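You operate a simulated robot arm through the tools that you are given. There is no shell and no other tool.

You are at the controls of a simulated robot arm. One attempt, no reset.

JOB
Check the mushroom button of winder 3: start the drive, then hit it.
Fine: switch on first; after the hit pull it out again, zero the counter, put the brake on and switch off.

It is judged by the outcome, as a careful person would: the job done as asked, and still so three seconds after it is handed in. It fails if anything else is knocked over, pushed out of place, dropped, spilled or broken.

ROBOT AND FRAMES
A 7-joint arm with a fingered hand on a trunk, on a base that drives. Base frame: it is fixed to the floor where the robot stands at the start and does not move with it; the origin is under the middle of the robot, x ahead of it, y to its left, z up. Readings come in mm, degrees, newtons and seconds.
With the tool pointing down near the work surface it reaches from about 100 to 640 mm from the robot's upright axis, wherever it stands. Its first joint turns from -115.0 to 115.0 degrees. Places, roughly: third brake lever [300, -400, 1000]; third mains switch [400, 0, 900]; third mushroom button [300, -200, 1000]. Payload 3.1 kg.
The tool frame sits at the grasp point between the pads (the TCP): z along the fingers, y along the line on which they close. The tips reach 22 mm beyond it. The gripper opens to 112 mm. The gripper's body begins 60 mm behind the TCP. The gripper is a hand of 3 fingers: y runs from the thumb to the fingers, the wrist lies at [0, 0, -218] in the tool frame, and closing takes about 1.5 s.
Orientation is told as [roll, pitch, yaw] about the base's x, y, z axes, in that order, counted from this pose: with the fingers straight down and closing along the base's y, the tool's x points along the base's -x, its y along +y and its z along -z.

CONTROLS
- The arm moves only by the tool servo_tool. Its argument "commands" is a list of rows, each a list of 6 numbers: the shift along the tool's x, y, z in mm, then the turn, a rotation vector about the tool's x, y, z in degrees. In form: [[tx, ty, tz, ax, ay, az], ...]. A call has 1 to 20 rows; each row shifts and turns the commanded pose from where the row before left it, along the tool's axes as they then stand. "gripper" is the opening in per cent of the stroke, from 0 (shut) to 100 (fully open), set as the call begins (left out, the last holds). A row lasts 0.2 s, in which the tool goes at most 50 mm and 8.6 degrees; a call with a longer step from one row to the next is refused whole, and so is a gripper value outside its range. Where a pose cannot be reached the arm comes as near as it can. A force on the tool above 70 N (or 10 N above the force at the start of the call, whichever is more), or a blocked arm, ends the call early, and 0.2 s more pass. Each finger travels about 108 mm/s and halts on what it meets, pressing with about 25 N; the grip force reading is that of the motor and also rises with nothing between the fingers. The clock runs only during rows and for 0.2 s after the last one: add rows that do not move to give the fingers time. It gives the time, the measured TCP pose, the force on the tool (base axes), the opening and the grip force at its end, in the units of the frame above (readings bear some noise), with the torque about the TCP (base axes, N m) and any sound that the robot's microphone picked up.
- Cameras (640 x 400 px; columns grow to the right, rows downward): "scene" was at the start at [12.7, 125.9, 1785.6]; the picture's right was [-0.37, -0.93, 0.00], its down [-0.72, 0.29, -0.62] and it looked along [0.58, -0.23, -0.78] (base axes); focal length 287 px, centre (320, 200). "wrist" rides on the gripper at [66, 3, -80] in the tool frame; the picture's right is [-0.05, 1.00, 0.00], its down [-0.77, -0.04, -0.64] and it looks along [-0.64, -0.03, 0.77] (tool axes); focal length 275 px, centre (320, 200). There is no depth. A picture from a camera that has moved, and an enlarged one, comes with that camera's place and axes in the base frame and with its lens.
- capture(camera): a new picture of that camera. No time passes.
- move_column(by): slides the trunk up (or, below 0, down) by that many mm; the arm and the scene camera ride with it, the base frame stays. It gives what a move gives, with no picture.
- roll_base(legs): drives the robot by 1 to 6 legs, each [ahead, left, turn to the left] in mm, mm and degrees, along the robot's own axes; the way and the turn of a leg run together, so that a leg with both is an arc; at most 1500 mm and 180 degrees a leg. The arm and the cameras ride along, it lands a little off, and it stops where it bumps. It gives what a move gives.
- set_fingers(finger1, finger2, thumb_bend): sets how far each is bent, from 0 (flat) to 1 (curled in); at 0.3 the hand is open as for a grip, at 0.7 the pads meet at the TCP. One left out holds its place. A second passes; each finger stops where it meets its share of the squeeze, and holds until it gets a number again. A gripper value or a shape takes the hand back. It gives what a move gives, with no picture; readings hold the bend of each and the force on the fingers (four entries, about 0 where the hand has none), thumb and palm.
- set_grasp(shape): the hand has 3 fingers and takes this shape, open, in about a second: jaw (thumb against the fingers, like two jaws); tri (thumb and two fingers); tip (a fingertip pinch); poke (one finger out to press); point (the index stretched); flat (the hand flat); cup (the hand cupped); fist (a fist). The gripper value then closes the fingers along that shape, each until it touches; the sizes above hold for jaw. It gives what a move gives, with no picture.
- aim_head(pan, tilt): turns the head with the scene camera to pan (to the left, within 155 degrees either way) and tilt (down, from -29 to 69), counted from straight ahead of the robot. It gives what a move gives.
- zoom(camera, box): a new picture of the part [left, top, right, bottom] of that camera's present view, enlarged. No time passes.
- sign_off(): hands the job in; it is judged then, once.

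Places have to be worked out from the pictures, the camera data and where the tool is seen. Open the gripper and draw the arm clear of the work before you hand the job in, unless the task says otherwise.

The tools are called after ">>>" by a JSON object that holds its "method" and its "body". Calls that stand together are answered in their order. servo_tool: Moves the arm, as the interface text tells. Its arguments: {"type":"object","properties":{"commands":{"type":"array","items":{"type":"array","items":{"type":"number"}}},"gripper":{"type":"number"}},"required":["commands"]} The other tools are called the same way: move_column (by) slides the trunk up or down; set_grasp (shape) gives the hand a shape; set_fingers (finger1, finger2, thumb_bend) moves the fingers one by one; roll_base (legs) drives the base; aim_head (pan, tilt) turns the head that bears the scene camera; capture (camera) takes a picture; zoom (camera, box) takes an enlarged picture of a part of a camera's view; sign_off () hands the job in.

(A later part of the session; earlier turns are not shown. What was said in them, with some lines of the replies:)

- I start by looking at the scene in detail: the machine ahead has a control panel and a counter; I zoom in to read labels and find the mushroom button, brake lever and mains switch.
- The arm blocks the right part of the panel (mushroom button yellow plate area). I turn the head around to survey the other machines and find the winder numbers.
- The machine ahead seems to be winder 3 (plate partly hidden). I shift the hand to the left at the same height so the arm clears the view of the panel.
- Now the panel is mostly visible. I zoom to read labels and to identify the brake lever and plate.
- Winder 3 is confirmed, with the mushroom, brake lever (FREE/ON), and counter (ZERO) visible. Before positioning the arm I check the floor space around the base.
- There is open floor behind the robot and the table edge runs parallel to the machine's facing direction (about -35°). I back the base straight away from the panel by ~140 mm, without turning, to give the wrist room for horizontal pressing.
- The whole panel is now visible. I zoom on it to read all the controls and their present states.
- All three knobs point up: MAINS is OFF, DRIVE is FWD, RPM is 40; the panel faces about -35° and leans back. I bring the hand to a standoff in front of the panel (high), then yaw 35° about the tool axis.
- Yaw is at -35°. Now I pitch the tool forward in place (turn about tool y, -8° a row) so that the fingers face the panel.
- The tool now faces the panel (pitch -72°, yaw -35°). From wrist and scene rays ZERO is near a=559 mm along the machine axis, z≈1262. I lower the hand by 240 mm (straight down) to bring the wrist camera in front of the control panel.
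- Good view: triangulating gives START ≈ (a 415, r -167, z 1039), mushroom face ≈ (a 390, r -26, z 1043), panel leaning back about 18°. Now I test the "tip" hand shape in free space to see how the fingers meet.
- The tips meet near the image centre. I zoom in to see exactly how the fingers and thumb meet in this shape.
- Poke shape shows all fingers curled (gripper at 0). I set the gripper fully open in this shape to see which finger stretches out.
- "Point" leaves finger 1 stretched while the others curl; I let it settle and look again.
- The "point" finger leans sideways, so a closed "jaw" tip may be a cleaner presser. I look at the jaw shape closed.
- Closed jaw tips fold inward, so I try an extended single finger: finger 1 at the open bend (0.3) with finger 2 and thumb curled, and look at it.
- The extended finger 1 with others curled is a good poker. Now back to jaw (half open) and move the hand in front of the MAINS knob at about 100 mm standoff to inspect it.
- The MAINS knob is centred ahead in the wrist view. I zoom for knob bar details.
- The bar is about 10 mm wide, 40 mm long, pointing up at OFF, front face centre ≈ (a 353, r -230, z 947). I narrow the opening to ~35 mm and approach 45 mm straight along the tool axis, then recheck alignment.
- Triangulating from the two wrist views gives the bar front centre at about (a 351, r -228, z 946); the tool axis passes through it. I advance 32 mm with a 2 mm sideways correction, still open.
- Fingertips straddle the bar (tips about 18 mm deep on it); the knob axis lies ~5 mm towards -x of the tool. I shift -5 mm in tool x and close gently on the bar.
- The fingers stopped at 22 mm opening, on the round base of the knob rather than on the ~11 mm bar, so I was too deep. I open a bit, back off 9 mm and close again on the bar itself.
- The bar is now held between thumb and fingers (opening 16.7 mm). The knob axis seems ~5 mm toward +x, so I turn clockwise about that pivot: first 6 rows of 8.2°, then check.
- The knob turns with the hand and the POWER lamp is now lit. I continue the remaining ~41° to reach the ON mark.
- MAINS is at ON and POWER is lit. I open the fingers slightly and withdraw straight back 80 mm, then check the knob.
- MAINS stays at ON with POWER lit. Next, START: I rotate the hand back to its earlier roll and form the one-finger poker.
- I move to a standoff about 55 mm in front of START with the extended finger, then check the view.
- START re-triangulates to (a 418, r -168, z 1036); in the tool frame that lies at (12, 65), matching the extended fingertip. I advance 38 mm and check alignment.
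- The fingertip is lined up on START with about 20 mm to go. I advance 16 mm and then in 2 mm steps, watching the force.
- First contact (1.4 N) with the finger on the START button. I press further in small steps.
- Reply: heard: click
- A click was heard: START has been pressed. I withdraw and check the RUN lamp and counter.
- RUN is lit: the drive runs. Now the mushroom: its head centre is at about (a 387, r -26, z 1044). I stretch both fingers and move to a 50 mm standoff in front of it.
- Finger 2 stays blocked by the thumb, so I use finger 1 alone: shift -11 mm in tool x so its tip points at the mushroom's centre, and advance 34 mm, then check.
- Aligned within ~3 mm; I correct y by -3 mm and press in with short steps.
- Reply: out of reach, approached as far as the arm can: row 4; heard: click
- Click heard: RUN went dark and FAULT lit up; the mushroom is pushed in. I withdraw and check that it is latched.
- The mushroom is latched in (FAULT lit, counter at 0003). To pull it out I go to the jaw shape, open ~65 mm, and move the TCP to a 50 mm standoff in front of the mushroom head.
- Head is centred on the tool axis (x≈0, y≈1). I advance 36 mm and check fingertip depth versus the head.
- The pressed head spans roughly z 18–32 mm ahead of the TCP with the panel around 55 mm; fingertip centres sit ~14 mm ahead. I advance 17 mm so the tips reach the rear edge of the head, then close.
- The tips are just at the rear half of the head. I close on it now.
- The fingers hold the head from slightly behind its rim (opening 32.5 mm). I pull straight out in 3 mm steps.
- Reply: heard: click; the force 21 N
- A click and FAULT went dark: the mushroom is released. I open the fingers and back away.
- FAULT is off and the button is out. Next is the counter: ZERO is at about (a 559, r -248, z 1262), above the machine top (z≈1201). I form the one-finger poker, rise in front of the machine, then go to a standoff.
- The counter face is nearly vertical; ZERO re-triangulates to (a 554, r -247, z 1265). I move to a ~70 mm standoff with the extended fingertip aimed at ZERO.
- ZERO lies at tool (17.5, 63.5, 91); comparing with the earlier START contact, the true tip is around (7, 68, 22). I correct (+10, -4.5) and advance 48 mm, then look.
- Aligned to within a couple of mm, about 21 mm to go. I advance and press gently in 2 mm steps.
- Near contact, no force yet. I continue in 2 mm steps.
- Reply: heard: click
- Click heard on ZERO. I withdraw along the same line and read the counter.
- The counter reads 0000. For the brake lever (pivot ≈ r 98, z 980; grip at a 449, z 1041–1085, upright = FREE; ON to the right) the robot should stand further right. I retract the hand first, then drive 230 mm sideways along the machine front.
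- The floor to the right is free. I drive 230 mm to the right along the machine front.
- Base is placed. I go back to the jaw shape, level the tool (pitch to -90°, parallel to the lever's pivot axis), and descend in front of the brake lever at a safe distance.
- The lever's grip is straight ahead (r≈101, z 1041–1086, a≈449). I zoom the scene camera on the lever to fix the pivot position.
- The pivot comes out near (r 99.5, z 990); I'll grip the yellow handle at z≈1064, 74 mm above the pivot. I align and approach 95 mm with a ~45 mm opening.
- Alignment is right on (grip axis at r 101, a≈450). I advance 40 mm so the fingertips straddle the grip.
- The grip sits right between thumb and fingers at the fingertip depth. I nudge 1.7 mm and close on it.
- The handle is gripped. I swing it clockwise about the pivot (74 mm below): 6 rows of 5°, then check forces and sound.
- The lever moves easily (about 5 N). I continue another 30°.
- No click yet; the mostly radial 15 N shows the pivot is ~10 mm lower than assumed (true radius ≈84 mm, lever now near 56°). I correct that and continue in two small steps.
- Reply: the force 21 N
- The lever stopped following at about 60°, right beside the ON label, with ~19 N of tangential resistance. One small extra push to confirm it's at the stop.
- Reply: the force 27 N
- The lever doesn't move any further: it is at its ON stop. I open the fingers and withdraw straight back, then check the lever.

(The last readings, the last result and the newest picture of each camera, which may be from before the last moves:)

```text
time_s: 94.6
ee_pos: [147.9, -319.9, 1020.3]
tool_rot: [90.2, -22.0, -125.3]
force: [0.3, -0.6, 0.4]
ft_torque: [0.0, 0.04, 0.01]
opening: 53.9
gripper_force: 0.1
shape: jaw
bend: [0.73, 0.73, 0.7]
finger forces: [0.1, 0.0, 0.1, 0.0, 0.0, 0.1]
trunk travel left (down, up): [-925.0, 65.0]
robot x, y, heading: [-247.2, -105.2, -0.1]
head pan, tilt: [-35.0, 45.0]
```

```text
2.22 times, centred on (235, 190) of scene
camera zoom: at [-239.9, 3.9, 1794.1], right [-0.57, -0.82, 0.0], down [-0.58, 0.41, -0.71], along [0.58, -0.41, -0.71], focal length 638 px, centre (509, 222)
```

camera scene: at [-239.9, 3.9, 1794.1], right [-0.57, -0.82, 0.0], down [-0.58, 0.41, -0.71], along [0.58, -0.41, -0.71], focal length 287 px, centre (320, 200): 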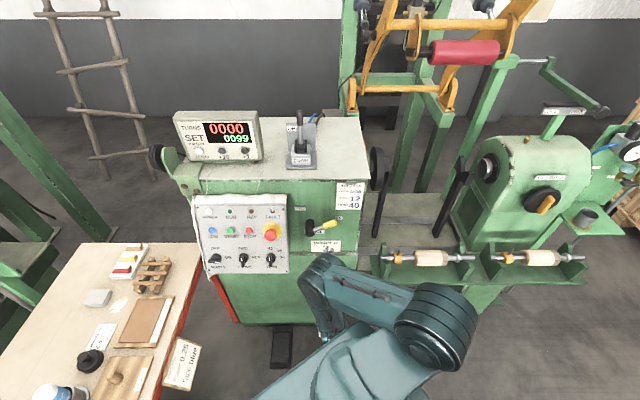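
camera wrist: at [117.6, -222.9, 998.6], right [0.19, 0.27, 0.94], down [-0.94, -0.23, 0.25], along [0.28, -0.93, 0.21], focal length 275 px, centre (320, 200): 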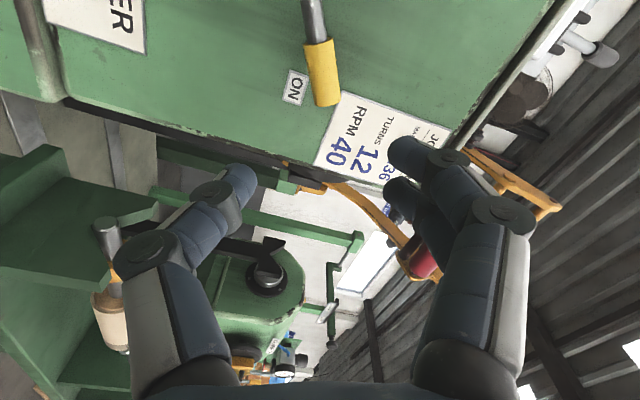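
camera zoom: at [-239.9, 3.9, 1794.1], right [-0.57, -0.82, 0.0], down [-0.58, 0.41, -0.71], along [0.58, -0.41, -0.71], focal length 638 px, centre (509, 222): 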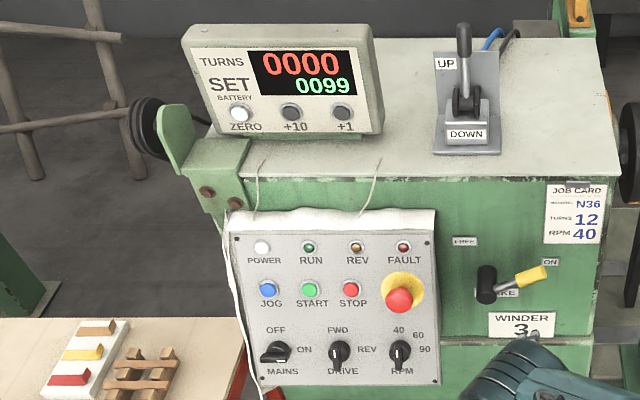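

The lever stays at ON; counter 0000, mushroom out, FAULT off, only POWER lit. Now back to MAINS: I retract 30 mm more and drive back left to the earlier place.

>>> {"method": "servo_tool", "body": {"commands": [[0, 0, -30, 0, 0, 0], [0, 0, 0, 0, 0, 0]]}}

>>> {"method": "roll_base", "body": {"legs": [[132, 188, 0]]}}

>>> {"method": "capture", "body": {"camera": "wrist"}}

>>> {"method": "capture", "body": {"camera": "scene"}}

```text
time_s: 95.2
ee_pos: [128.2, -304.6, 1018.4]
tool_rot: [89.9, -22.0, -125.1]
force: [0.0, 1.6, 1.0]
ft_torque: [-0.04, 0.0, -0.01]
opening: 53.8
gripper_force: 0.2
shape: jaw
bend: [0.73, 0.73, 0.7]
finger forces: [0.1, 0.1, 0.1, 0.0, 0.1, 0.0]
trunk travel left (down, up): [-925.0, 65.0]
robot x, y, heading: [-245.5, -108.8, -0.2]
head pan, tilt: [-35.0, 45.0]
```

```text
time_s: 96.9
ee_pos: [257.2, -118.8, 1018.3]
tool_rot: [90.0, -22.0, -124.9]
force: [-0.1, 0.1, 0.0]
ft_torque: [-0.02, 0.0, 0.01]
opening: 53.4
gripper_force: 0.0
shape: jaw
bend: [0.73, 0.73, 0.7]
finger forces: [0.0, 0.1, 0.1, 0.0, 0.1, 0.0]
trunk travel left (down, up): [-925.0, 65.0]
robot x, y, heading: [-114.4, 78.2, -0.2]
head pan, tilt: [-35.0, 45.0]
```

```text
taken
camera wrist: at [225.4, -20.0, 996.9], right [0.19, 0.27, 0.94], down [-0.94, -0.23, 0.26], along [0.29, -0.93, 0.21], focal length 275 px, centre (320, 200)
```

wrist: 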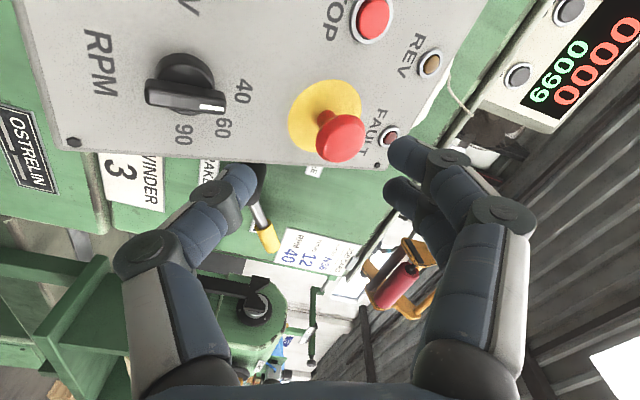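

```text
taken
camera scene: at [-107.2, 187.0, 1794.3], right [-0.57, -0.82, 0.0], down [-0.58, 0.41, -0.71], along [0.58, -0.4, -0.71], focal length 287 px, centre (320, 200)
```

scene: 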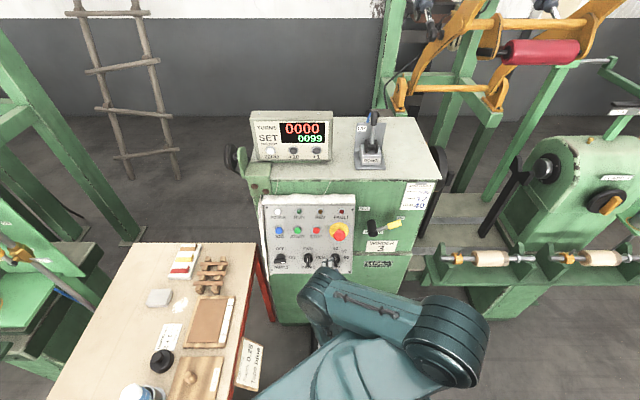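

Back at the earlier place, all states unchanged. I set the tool orientation for the MAINS knob (18° down, rolled 90°) and move to its standoff.

>>> {"method": "servo_tool", "body": {"commands": [[0, 0, 0, 5.56, 2.25, 0], [0, 0, 0, 5.56, 2.25, 0], [0, 0, 0, 5.56, 2.25, 0], [0, 0, 0, 0, 0, 7.33], [0, 0, 0, 0, 0, 7.33], [0, 0, 0, 0, 0, 7.33], [34.4, -9.7, 1.1, 0, 0, 0], [34.4, -9.7, 1.1, 0, 0, 0], [34.4, -9.7, 1.1, 0, 0, 0], [34.4, -9.7, 1.1, 0, 0, 0], [34.4, -9.7, 1.1, 0, 0, 0], [0, 0, 0, 0, 0, 0]], "gripper": 36}}

>>> {"method": "capture", "body": {"camera": "wrist"}}

>>> {"method": "zoom", "body": {"camera": "scene", "box": [250, 190, 370, 290]}}

```text
time_s: 99.1
ee_pos: [402.6, -20.6, 960.7]
tool_rot: [71.8, -1.3, -127.9]
force: [0.0, 0.4, 0.4]
ft_torque: [0.02, 0.03, -0.03]
opening: 40.4
gripper_force: 0.1
shape: jaw
bend: [0.73, 0.73, 0.7]
finger forces: [0.0, 0.1, 0.0, 0.0, 0.1, 0.0]
out of reach, approached as far as the arm can: row 4, 5, 6
trunk travel left (down, up): [-925.0, 65.0]
robot x, y, heading: [-114.6, 77.0, -0.0]
head pan, tilt: [-35.0, 45.0]
stopped in row 10: the force on the tool passed its limit at 80 N (the readings are from after the stop); the commanded pose is now the measured one
```

```text
taken
camera wrist: at [384.3, 80.3, 987.6], right [0.23, -0.21, 0.95], down [-0.96, -0.23, 0.18], along [0.18, -0.95, -0.26], focal length 275 px, centre (320, 200)
```

wrist: 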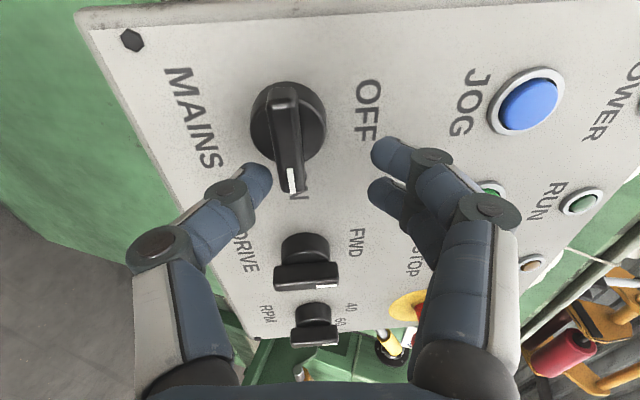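

```text
4.00 times, centred on (310, 240) of scene
camera zoom: at [-104.2, 187.5, 1794.2], right [-0.58, -0.82, 0.0], down [-0.58, 0.41, -0.71], along [0.58, -0.41, -0.71], focal length 1149 px, centre (360, 40)
```

zoom: 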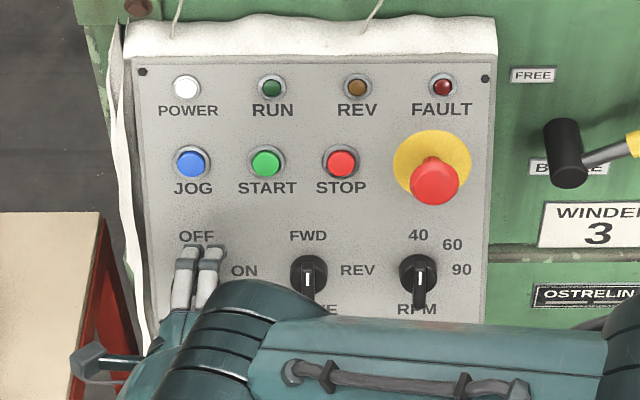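

The move stopped on a force limit with the hand closer to the panel than commanded. Before anything else I take pictures to see what it touched.

>>> {"method": "capture", "body": {"camera": "scene"}}

>>> {"method": "zoom", "body": {"camera": "wrist", "box": [160, 50, 460, 250]}}

>>> {"method": "zoom", "body": {"camera": "scene", "box": [240, 230, 330, 300]}}

```text
taken
camera scene: at [-104.2, 187.5, 1794.2], right [-0.58, -0.82, 0.0], down [-0.58, 0.41, -0.71], along [0.58, -0.41, -0.71], focal length 287 px, centre (320, 200)
```

scene: 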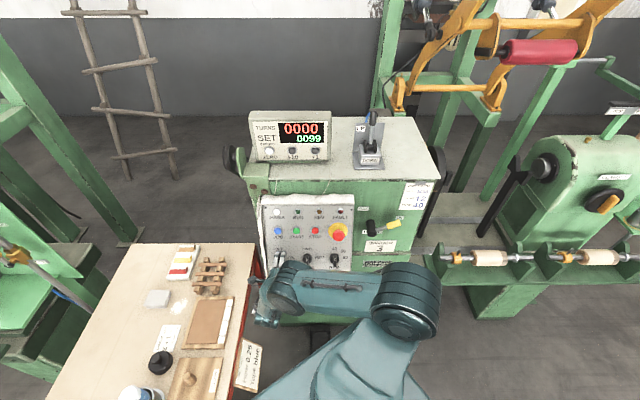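

```text
2.00 times, centred on (310, 150) of wrist
camera zoom: at [384.3, 80.3, 987.6], right [0.23, -0.21, 0.95], down [-0.96, -0.23, 0.18], along [0.18, -0.95, -0.26], focal length 551 px, centre (340, 300)
```

zoom: 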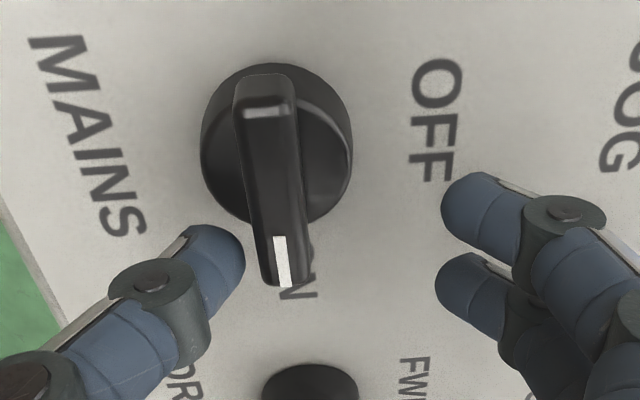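

```text
5.71 times, centred on (285, 265) of scene
camera zoom: at [-104.2, 187.5, 1794.2], right [-0.58, -0.82, 0.0], down [-0.58, 0.41, -0.71], along [0.58, -0.41, -0.71], focal length 1642 px, centre (520, -171)
```

zoom: 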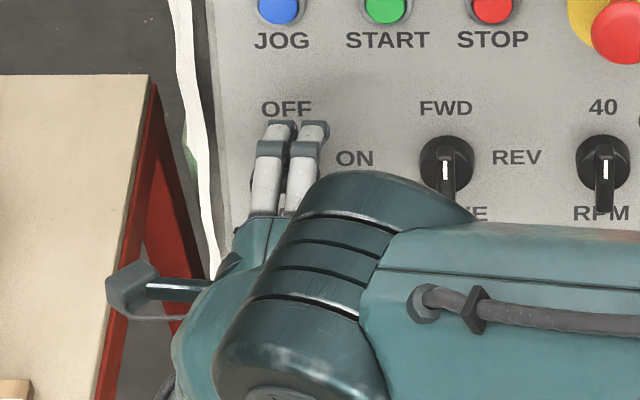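

Nothing appears displaced: DRIVE still FWD, RPM 40, MAINS still at ON, and the contact force is now zero; the knob bar lies between the fingers. I back off 55 mm along the tool axis with tiny steps first and look again.

>>> {"method": "servo_tool", "body": {"commands": [[0, 0, -10, 0, 0, 0], [0, 0, -15, 0, 0, 0], [0, 0, -15, 0, 0, 0], [0, 0, -15, 0, 0, 0]]}}

>>> {"method": "capture", "body": {"camera": "wrist"}}

>>> {"method": "capture", "body": {"camera": "scene"}}

```text
time_s: 100.1
ee_pos: [360.6, 12.4, 979.6]
tool_rot: [71.9, -1.2, -127.8]
force: [-0.6, -0.1, 0.7]
ft_torque: [-0.02, -0.04, 0.0]
opening: 40.6
gripper_force: 0.0
shape: jaw
bend: [0.73, 0.73, 0.7]
finger forces: [0.0, 0.1, 0.0, 0.0, 0.1, 0.0]
trunk travel left (down, up): [-925.0, 65.0]
robot x, y, heading: [-120.3, 79.0, -0.3]
head pan, tilt: [-35.0, 45.0]
```

```text
taken
camera wrist: at [340.6, 112.1, 1006.7], right [0.23, -0.21, 0.95], down [-0.96, -0.23, 0.18], along [0.18, -0.95, -0.26], focal length 275 px, centre (320, 200)
```

wrist: 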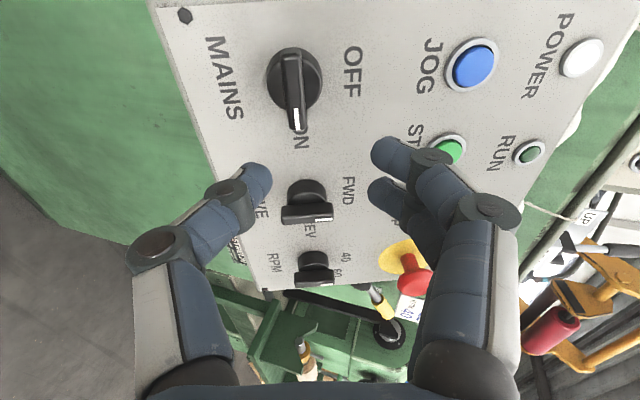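

```text
taken
camera scene: at [-108.1, 186.4, 1794.3], right [-0.58, -0.82, 0.0], down [-0.58, 0.41, -0.71], along [0.58, -0.41, -0.71], focal length 287 px, centre (320, 200)
```

scene: 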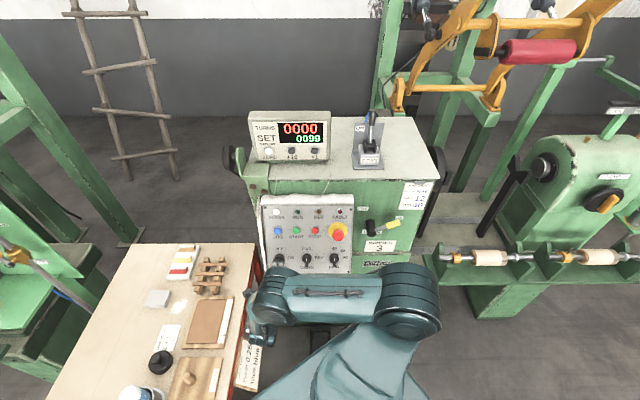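

I compare details: zoom on the panel and on the table edge region to be sure nothing was disturbed.

>>> {"method": "zoom", "body": {"camera": "scene", "box": [230, 180, 430, 290]}}

>>> {"method": "zoom", "body": {"camera": "scene", "box": [120, 230, 300, 400]}}

>>> {"method": "zoom", "body": {"camera": "wrist", "box": [200, 20, 400, 180]}}

```text
3.20 times, centred on (330, 235) of scene
camera zoom: at [-108.1, 186.4, 1794.3], right [-0.58, -0.82, 0.0], down [-0.58, 0.41, -0.71], along [0.58, -0.41, -0.71], focal length 920 px, centre (288, 88)
```

zoom: 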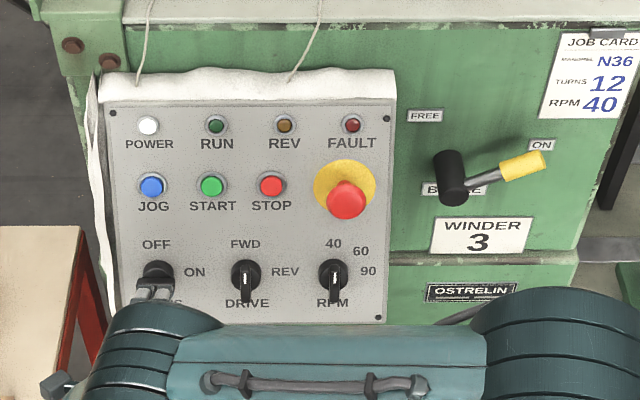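

```text
2.35 times, centred on (210, 315) of scene
camera zoom: at [-108.1, 186.4, 1794.3], right [-0.58, -0.82, 0.0], down [-0.58, 0.41, -0.71], along [0.58, -0.41, -0.71], focal length 676 px, centre (579, -71)
```

zoom: 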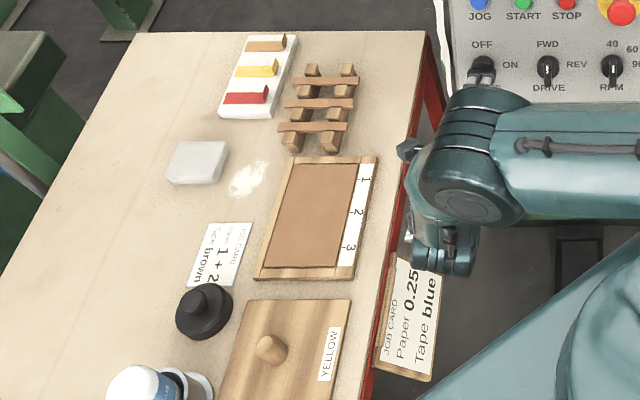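

```text
2.50 times, centred on (300, 100) of wrist
camera zoom: at [340.6, 112.1, 1006.7], right [0.23, -0.21, 0.95], down [-0.96, -0.23, 0.18], along [0.18, -0.95, -0.26], focal length 688 px, centre (370, 450)
```

zoom: 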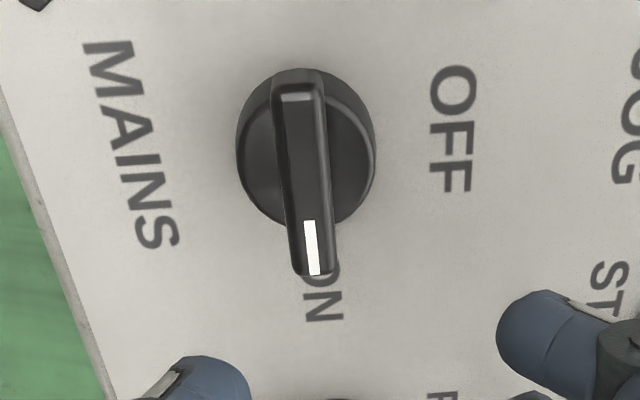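

All is as before; the knob bar is horizontal at ON with its centre ≈ (a 350, r -229, z 944). I fix the small orientation error, centre the tool on the knob axis and advance 35 mm.

>>> {"method": "servo_tool", "body": {"commands": [[0, 0, 0, 0, 2.7, -1.6], [11.9, -14.8, 0, 0, 0, 0], [0, 0, 0, 0, 0, 0], [0, 0, 18, 0, 0, 0], [0, 0, 17, 0, 0, 0], [0, 0, 0, 0, 0, 0]], "gripper": 36}}

>>> {"method": "capture", "body": {"camera": "wrist"}}

>>> {"method": "zoom", "body": {"camera": "wrist", "box": [220, 60, 420, 220]}}

```text
time_s: 101.5
ee_pos: [389.4, 5.2, 953.9]
tool_rot: [71.7, -2.0, -124.8]
force: [0.3, 0.5, -0.8]
ft_torque: [0.01, 0.04, -0.02]
opening: 40.3
gripper_force: 0.0
shape: jaw
bend: [0.73, 0.73, 0.7]
finger forces: [0.1, 0.0, 0.1, 0.1, 0.1, 0.0]
trunk travel left (down, up): [-925.0, 65.0]
robot x, y, heading: [-118.1, 77.0, -0.3]
head pan, tilt: [-35.0, 45.0]
```

```text
taken
camera wrist: at [365.3, 103.9, 980.0], right [0.25, -0.19, 0.95], down [-0.94, -0.28, 0.19], along [0.23, -0.94, -0.25], focal length 275 px, centre (320, 200)
```

wrist: 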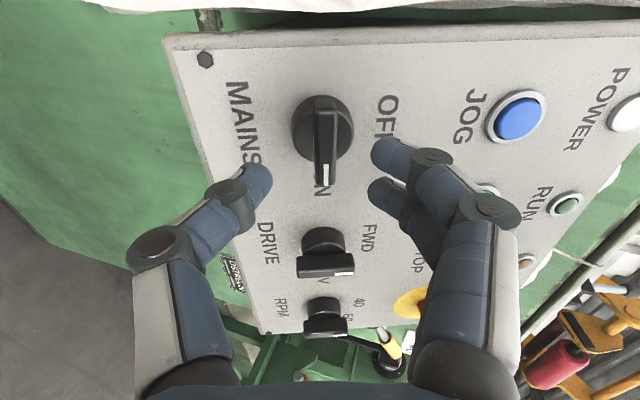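

```text
2.50 times, centred on (320, 140) of wrist
camera zoom: at [365.3, 103.9, 980.0], right [0.25, -0.19, 0.95], down [-0.94, -0.28, 0.19], along [0.23, -0.94, -0.25], focal length 688 px, centre (320, 350)
```

zoom: 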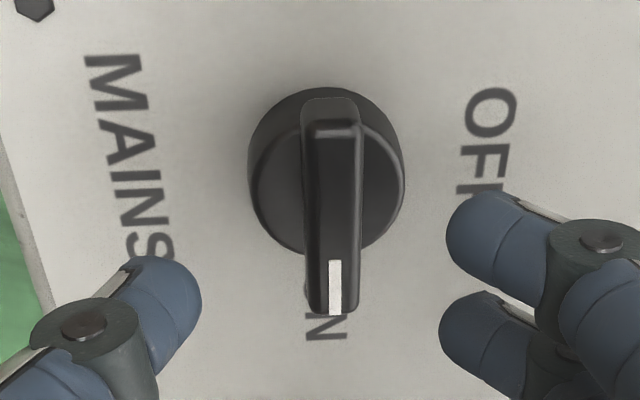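

Well aligned. I advance the last 30 mm (with +2 mm in y) and close on the bar.

>>> {"method": "servo_tool", "body": {"commands": [[0, 2, 10, 0, 0, 1.5], [0, 0, 10, 0, 0, 0], [0, 0, 10, 0, 0, 0], [0, 0, 0, 0, 0, 0]]}}

>>> {"method": "servo_tool", "body": {"commands": [[0, 0, 0, 0, 0, 0], [0, 0, 0, 0, 0, 0], [0, 0, 0, 0, 0, 0], [0, 0, 0, 0, 0, 0], [0, 0, 0, 0, 0, 0]], "gripper": 0}}

>>> {"method": "zoom", "body": {"camera": "wrist", "box": [200, 60, 440, 240]}}

```text
time_s: 102.5
ee_pos: [415.2, -11.9, 945.4]
tool_rot: [71.7, -0.5, -125.2]
force: [0.0, -0.3, -1.1]
ft_torque: [-0.02, -0.01, 0.0]
opening: 40.2
gripper_force: 0.0
shape: jaw
bend: [0.73, 0.73, 0.7]
finger forces: [0.0, 0.0, 0.1, 0.0, 0.1, 0.0]
trunk travel left (down, up): [-925.0, 65.0]
robot x, y, heading: [-119.2, 76.2, -0.0]
head pan, tilt: [-35.0, 45.0]
```

```text
time_s: 103.7
ee_pos: [413.6, -10.9, 945.8]
tool_rot: [71.7, -0.4, -125.2]
force: [-4.7, 2.7, 4.2]
ft_torque: [0.06, 0.04, -0.05]
opening: 18.5
gripper_force: 25.3
shape: jaw
bend: [0.72, 0.72, 0.7]
finger forces: [12.1, 12.2, 0.0, 0.1, 31.8, 0.0]
trunk travel left (down, up): [-925.0, 65.0]
robot x, y, heading: [-116.2, 77.0, -0.4]
head pan, tilt: [-35.0, 45.0]
```

```text
2.22 times, centred on (320, 150) of wrist
camera zoom: at [389.2, 87.0, 974.6], right [0.23, -0.21, 0.95], down [-0.95, -0.27, 0.17], along [0.22, -0.94, -0.26], focal length 612 px, centre (320, 311)
```

zoom: 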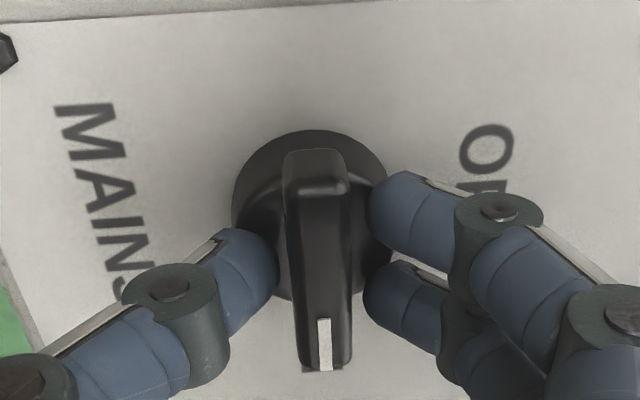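

The bar is gripped (18.5 mm). I turn counter-clockwise back to OFF: first 6 rows of -8.2°.

>>> {"method": "servo_tool", "body": {"commands": [[0, 0, 0, 0, 0, -8.2], [0, 0, 0, 0, 0, -8.2], [0, 0, 0, 0, 0, -8.2], [0, 0, 0, 0, 0, -8.2], [0, 0, 0, 0, 0, -8.2], [0, 0, 0, 0, 0, -8.2]]}}

>>> {"method": "zoom", "body": {"camera": "wrist", "box": [200, 60, 440, 240]}}

>>> {"method": "zoom", "body": {"camera": "scene", "box": [230, 180, 430, 290]}}

```text
time_s: 105.1
ee_pos: [414.0, -10.1, 947.9]
tool_rot: [63.0, -46.5, -105.1]
force: [0.9, 1.7, 7.5]
ft_torque: [-0.06, -0.2, 0.11]
opening: 17.5
gripper_force: 25.0
shape: jaw
bend: [0.72, 0.72, 0.7]
finger forces: [14.8, 12.2, 0.0, 0.0, 19.6, 0.0]
trunk travel left (down, up): [-925.0, 65.0]
robot x, y, heading: [-118.6, 79.8, -0.0]
head pan, tilt: [-35.0, 45.0]
```

```text
2.22 times, centred on (320, 150) of wrist
camera zoom: at [364.5, 79.9, 926.5], right [0.6, 0.47, 0.65], down [-0.65, -0.18, 0.74], along [0.47, -0.86, 0.2], focal length 612 px, centre (320, 311)
```

zoom: 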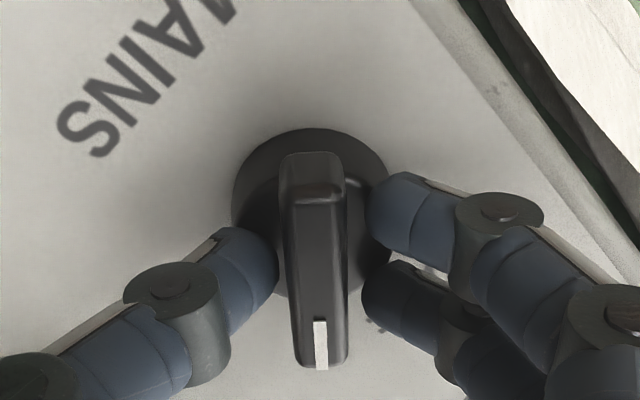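

```text
3.20 times, centred on (330, 235) of scene
camera zoom: at [-108.5, 187.3, 1794.3], right [-0.58, -0.82, 0.0], down [-0.58, 0.41, -0.71], along [0.58, -0.41, -0.71], focal length 920 px, centre (288, 88)
```

zoom: 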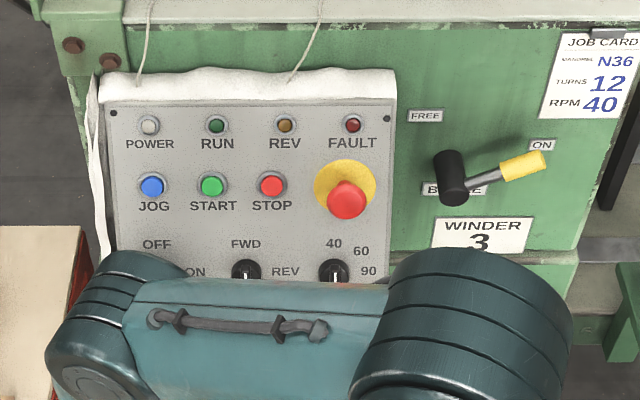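

The knob follows and POWER is out. I complete the turn to the OFF mark with five more rows.

>>> {"method": "servo_tool", "body": {"commands": [[0, 0, 0, 0, 0, -8.2], [0, 0, 0, 0, 0, -8.2], [0, 0, 0, 0, 0, -8.2], [0, 0, 0, 0, 0, -8.2], [0, 0, 0, 0, 0, -8.2], [0, 0, 0, 0, 0, 0]]}}

>>> {"method": "capture", "body": {"camera": "wrist"}}

```text
time_s: 106.5
ee_pos: [415.1, -9.7, 946.3]
tool_rot: [-2.4, -71.8, -32.8]
force: [0.0, 6.7, 10.3]
ft_torque: [0.16, -0.39, 0.07]
opening: 17.6
gripper_force: 25.4
shape: jaw
bend: [0.73, 0.72, 0.7]
finger forces: [14.7, 17.1, 0.0, 0.1, 19.0, 0.0]
trunk travel left (down, up): [-925.0, 65.0]
robot x, y, heading: [-118.3, 82.6, -0.0]
head pan, tilt: [-35.0, 45.0]
```

```text
taken
camera wrist: at [334.9, 49.0, 909.4], right [0.59, 0.81, 0.03], down [-0.31, 0.19, 0.93], along [0.75, -0.56, 0.36], focal length 275 px, centre (320, 200)
```

wrist: 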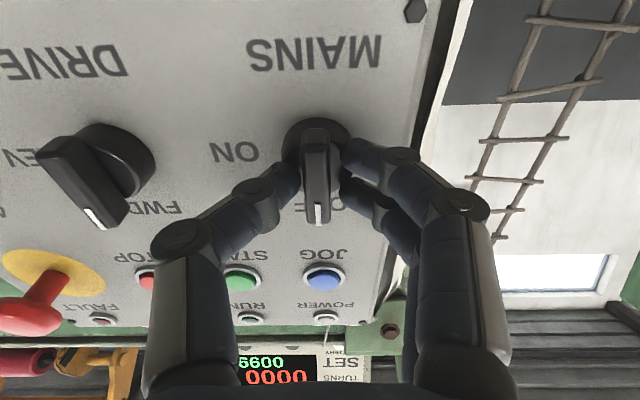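

The knob points to OFF and POWER is dark. I open the fingers and withdraw straight back.

>>> {"method": "servo_tool", "body": {"commands": [[0, 0, 0, 0, 0, 0], [0, 0, 0, 0, 0, 0], [0, 0, 0, 0, 0, 0], [0, 0, -15, 0, 0, 0], [0, 0, -25, 0, 0, 0], [0, 0, -30, 0, 0, 0], [0, 0, -30, 0, 0, 0], [0, 0, 0, 0, 0, 0]], "gripper": 40}}

>>> {"method": "capture", "body": {"camera": "wrist"}}

>>> {"method": "capture", "body": {"camera": "scene"}}

>>> {"method": "zoom", "body": {"camera": "scene", "box": [230, 180, 430, 290]}}

```text
time_s: 108.3
ee_pos: [336.2, 43.6, 975.8]
tool_rot: [-2.1, -71.7, -33.3]
force: [0.3, 0.4, 0.0]
ft_torque: [0.03, -0.02, -0.04]
opening: 44.5
gripper_force: 0.0
shape: jaw
bend: [0.73, 0.73, 0.7]
finger forces: [0.0, 0.1, 0.0, 0.0, 0.0, 0.0]
trunk travel left (down, up): [-925.0, 65.0]
robot x, y, heading: [-116.3, 77.7, -0.4]
head pan, tilt: [-35.0, 45.0]
```

```text
taken
camera wrist: at [258.0, 102.2, 939.4], right [0.59, 0.81, 0.03], down [-0.31, 0.19, 0.93], along [0.75, -0.56, 0.36], focal length 275 px, centre (320, 200)
```

wrist: 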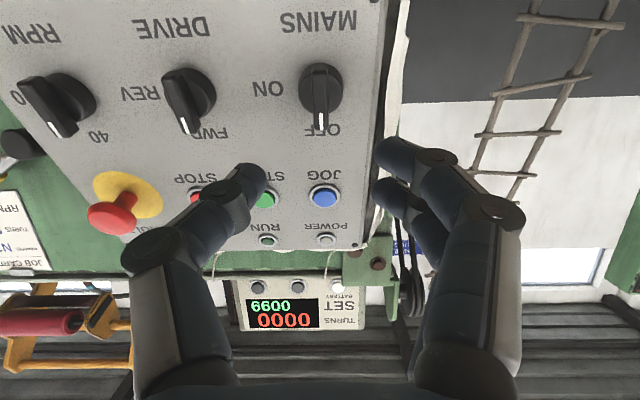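

```text
taken
camera scene: at [-106.6, 185.4, 1794.4], right [-0.58, -0.82, 0.0], down [-0.58, 0.41, -0.71], along [0.58, -0.41, -0.71], focal length 287 px, centre (320, 200)
```

scene: 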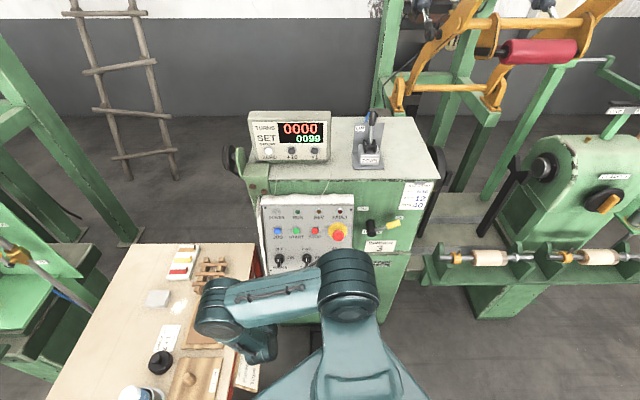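

```text
3.20 times, centred on (330, 235) of scene
camera zoom: at [-106.6, 185.4, 1794.4], right [-0.58, -0.82, 0.0], down [-0.58, 0.41, -0.71], along [0.58, -0.41, -0.71], focal length 920 px, centre (288, 88)
```

zoom: 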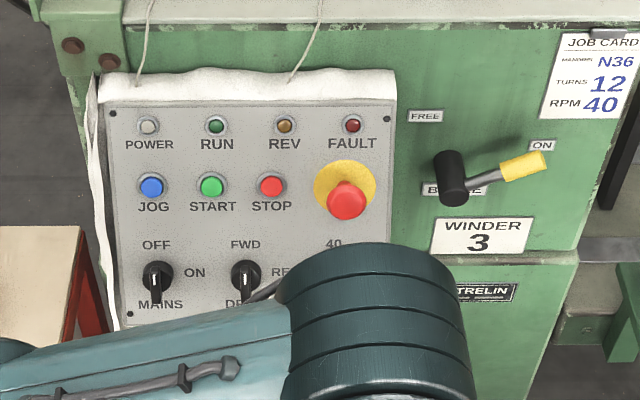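

Final state looks right: MAINS OFF, POWER dark, counter 0000, mushroom out, brake ON. I retrace the earlier path up and away from the panel, with the hand open.

>>> {"method": "servo_tool", "body": {"commands": [[-32.4, -20.5, -19.2, 0, 0, 0], [-32.4, -20.5, -19.2, 0, 0, 0], [-32.4, -20.5, -19.2, 0, 0, 0], [-32.4, -20.5, -19.2, 0, 0, 0], [0, 0, 0, 0, 0, 0], [-35, 0, -11.4, 0, 0, 0], [-35, 0, -11.4, 0, 0, 0], [-35, 0, -11.4, 0, 0, 0], [-35, 0, -11.4, 0, 0, 0], [-35, 0, -11.4, 0, 0, 0], [-35, 0, -11.4, 0, 0, 0], [0, 0, 0, 0, 0, 0]], "gripper": 60}}

>>> {"method": "capture", "body": {"camera": "scene"}}

>>> {"method": "capture", "body": {"camera": "wrist"}}

```text
time_s: 110.9
ee_pos: [268.4, -3.0, 1345.9]
tool_rot: [-2.3, -71.7, -33.1]
force: [-0.8, 0.0, 0.0]
ft_torque: [-0.03, -0.01, 0.01]
opening: 66.8
gripper_force: 0.0
shape: jaw
bend: [0.71, 0.71, 0.71]
finger forces: [0.0, 0.0, 0.0, 0.0, 0.0, 0.0]
trunk travel left (down, up): [-925.0, 65.0]
robot x, y, heading: [-116.5, 85.9, -0.3]
head pan, tilt: [-35.0, 45.0]
```

```text
taken
camera scene: at [-107.4, 186.8, 1794.3], right [-0.58, -0.82, 0.0], down [-0.58, 0.41, -0.71], along [0.58, -0.41, -0.71], focal length 287 px, centre (320, 200)
```

scene: 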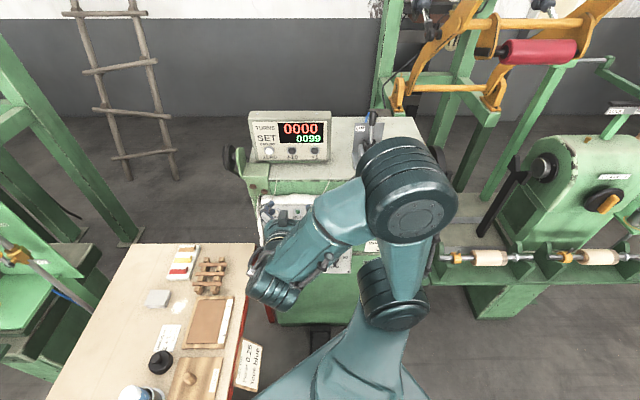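

```text
taken
camera wrist: at [189.5, 56.2, 1309.1], right [0.59, 0.81, 0.03], down [-0.31, 0.19, 0.93], along [0.75, -0.56, 0.36], focal length 275 px, centre (320, 200)
```

wrist: 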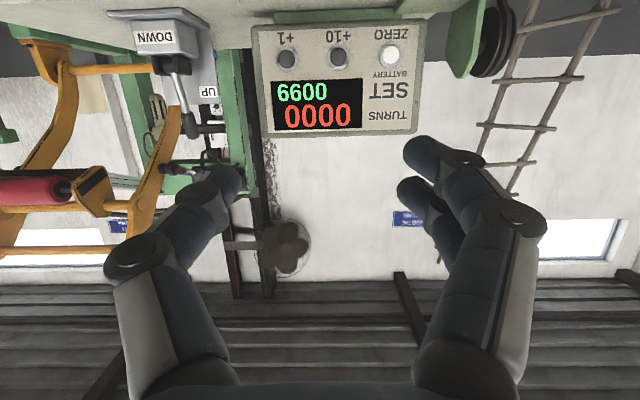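

The hand is up and clear. I point the tool down again, fully open, and shift the arm left so the panel can be seen for a last check.

>>> {"method": "servo_tool", "body": {"commands": [[0, 0, 0, 0, 8, 0], [0, 0, 0, 0, 8, 0], [0, 0, 0, 0, 8, 0], [0, 0, 0, 0, 8, 0], [0, 0, 0, 0, 8, 0], [0, 0, 0, 0, 8, 0], [0, 0, 0, 0, 8, 0], [0, 0, 0, 0, 8, 0], [0, 0, 0, 0, 7.7, 0], [0, 35, 0, 0, 0, 0], [0, 35, 0, 0, 0, 0], [0, 35, 0, 0, 0, 0], [0, 35, 0, 0, 0, 0], [0, 35, 0, 0, 0, 0], [0, 35, 0, 0, 0, 0], [0, 35, 0, 0, 0, 0]], "gripper": 100}}

>>> {"method": "capture", "body": {"camera": "scene"}}

>>> {"method": "zoom", "body": {"camera": "scene", "box": [230, 100, 430, 290]}}

```text
time_s: 114.3
ee_pos: [409.7, 201.4, 1341.8]
tool_rot: [-0.7, 0.0, -35.2]
force: [-0.3, 0.6, -0.3]
ft_torque: [-0.01, 0.01, -0.01]
opening: 112.0
gripper_force: 0.0
shape: jaw
bend: [0.3, 0.3, 0.3]
finger forces: [0.1, 0.0, 0.1, 0.0, 0.1, 0.0]
trunk travel left (down, up): [-925.0, 65.0]
robot x, y, heading: [-118.8, 79.3, -0.3]
head pan, tilt: [-35.0, 45.0]
```

```text
taken
camera scene: at [-105.3, 189.5, 1794.1], right [-0.58, -0.82, 0.0], down [-0.58, 0.41, -0.71], along [0.58, -0.41, -0.71], focal length 287 px, centre (320, 200)
```

scene: 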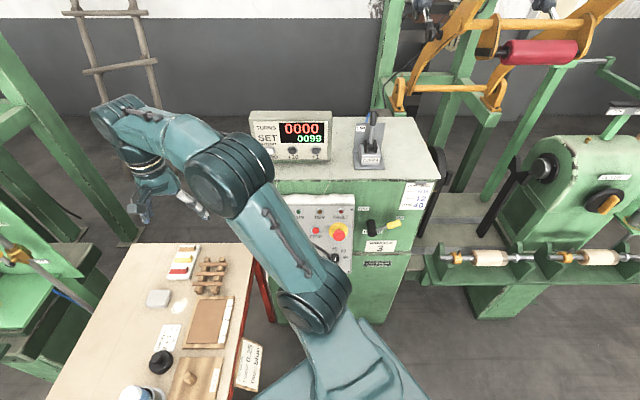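

```text
2.11 times, centred on (330, 195) of scene
camera zoom: at [-105.3, 189.5, 1794.1], right [-0.58, -0.82, 0.0], down [-0.58, 0.41, -0.71], along [0.58, -0.41, -0.71], focal length 605 px, centre (299, 210)
```

zoom: 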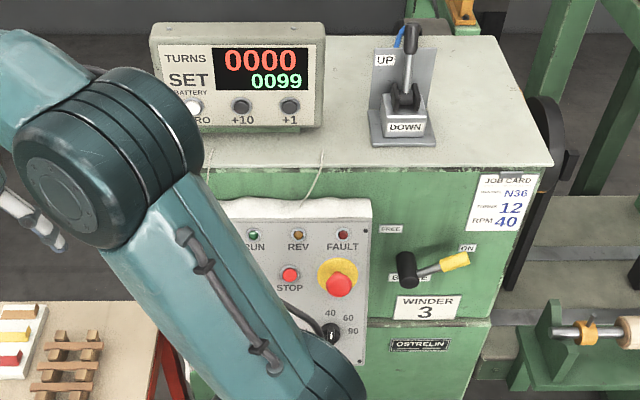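

All is in the asked state: mushroom tested and pulled out, counter 0000, brake at ON, MAINS off with POWER dark, arm clear and hand open. I hand the job in.

>>> {"method": "sign_off", "body": {}}

```text
The job is handed in.
```

The mushroom button check on winder 3 is done, and the job is handed in.

- **Start:** I turned MAINS on; POWER lit. Pressing START lit RUN.
- **Hit:** Pushing the mushroom button dropped RUN at once and lit FAULT, and the button latched in. The counter had reached 0003.
- **Reset:** I pulled the button out again and FAULT went dark.
- **Counter:** ZERO was pressed and the display reads 0000; the set value is still 0099.
- **Brake and mains:** The brake lever is at its ON stop. MAINS is back at OFF and POWER is dark. DRIVE is still at FWD and RPM at 40.

**One contact on the way:** while moving back to the MAINS knob after setting the brake, the arm ran out of reach and came nearer the panel than commanded. The move stopped at 80 N. I could not tell what the hand touched. In the pictures afterwards the knobs, lamps, counter and things on the table looked unchanged. The robot's base may have turned by about half a degree.

The hand is open and the arm is clear of the machine. The robot now stands about 140 mm back from where it began.
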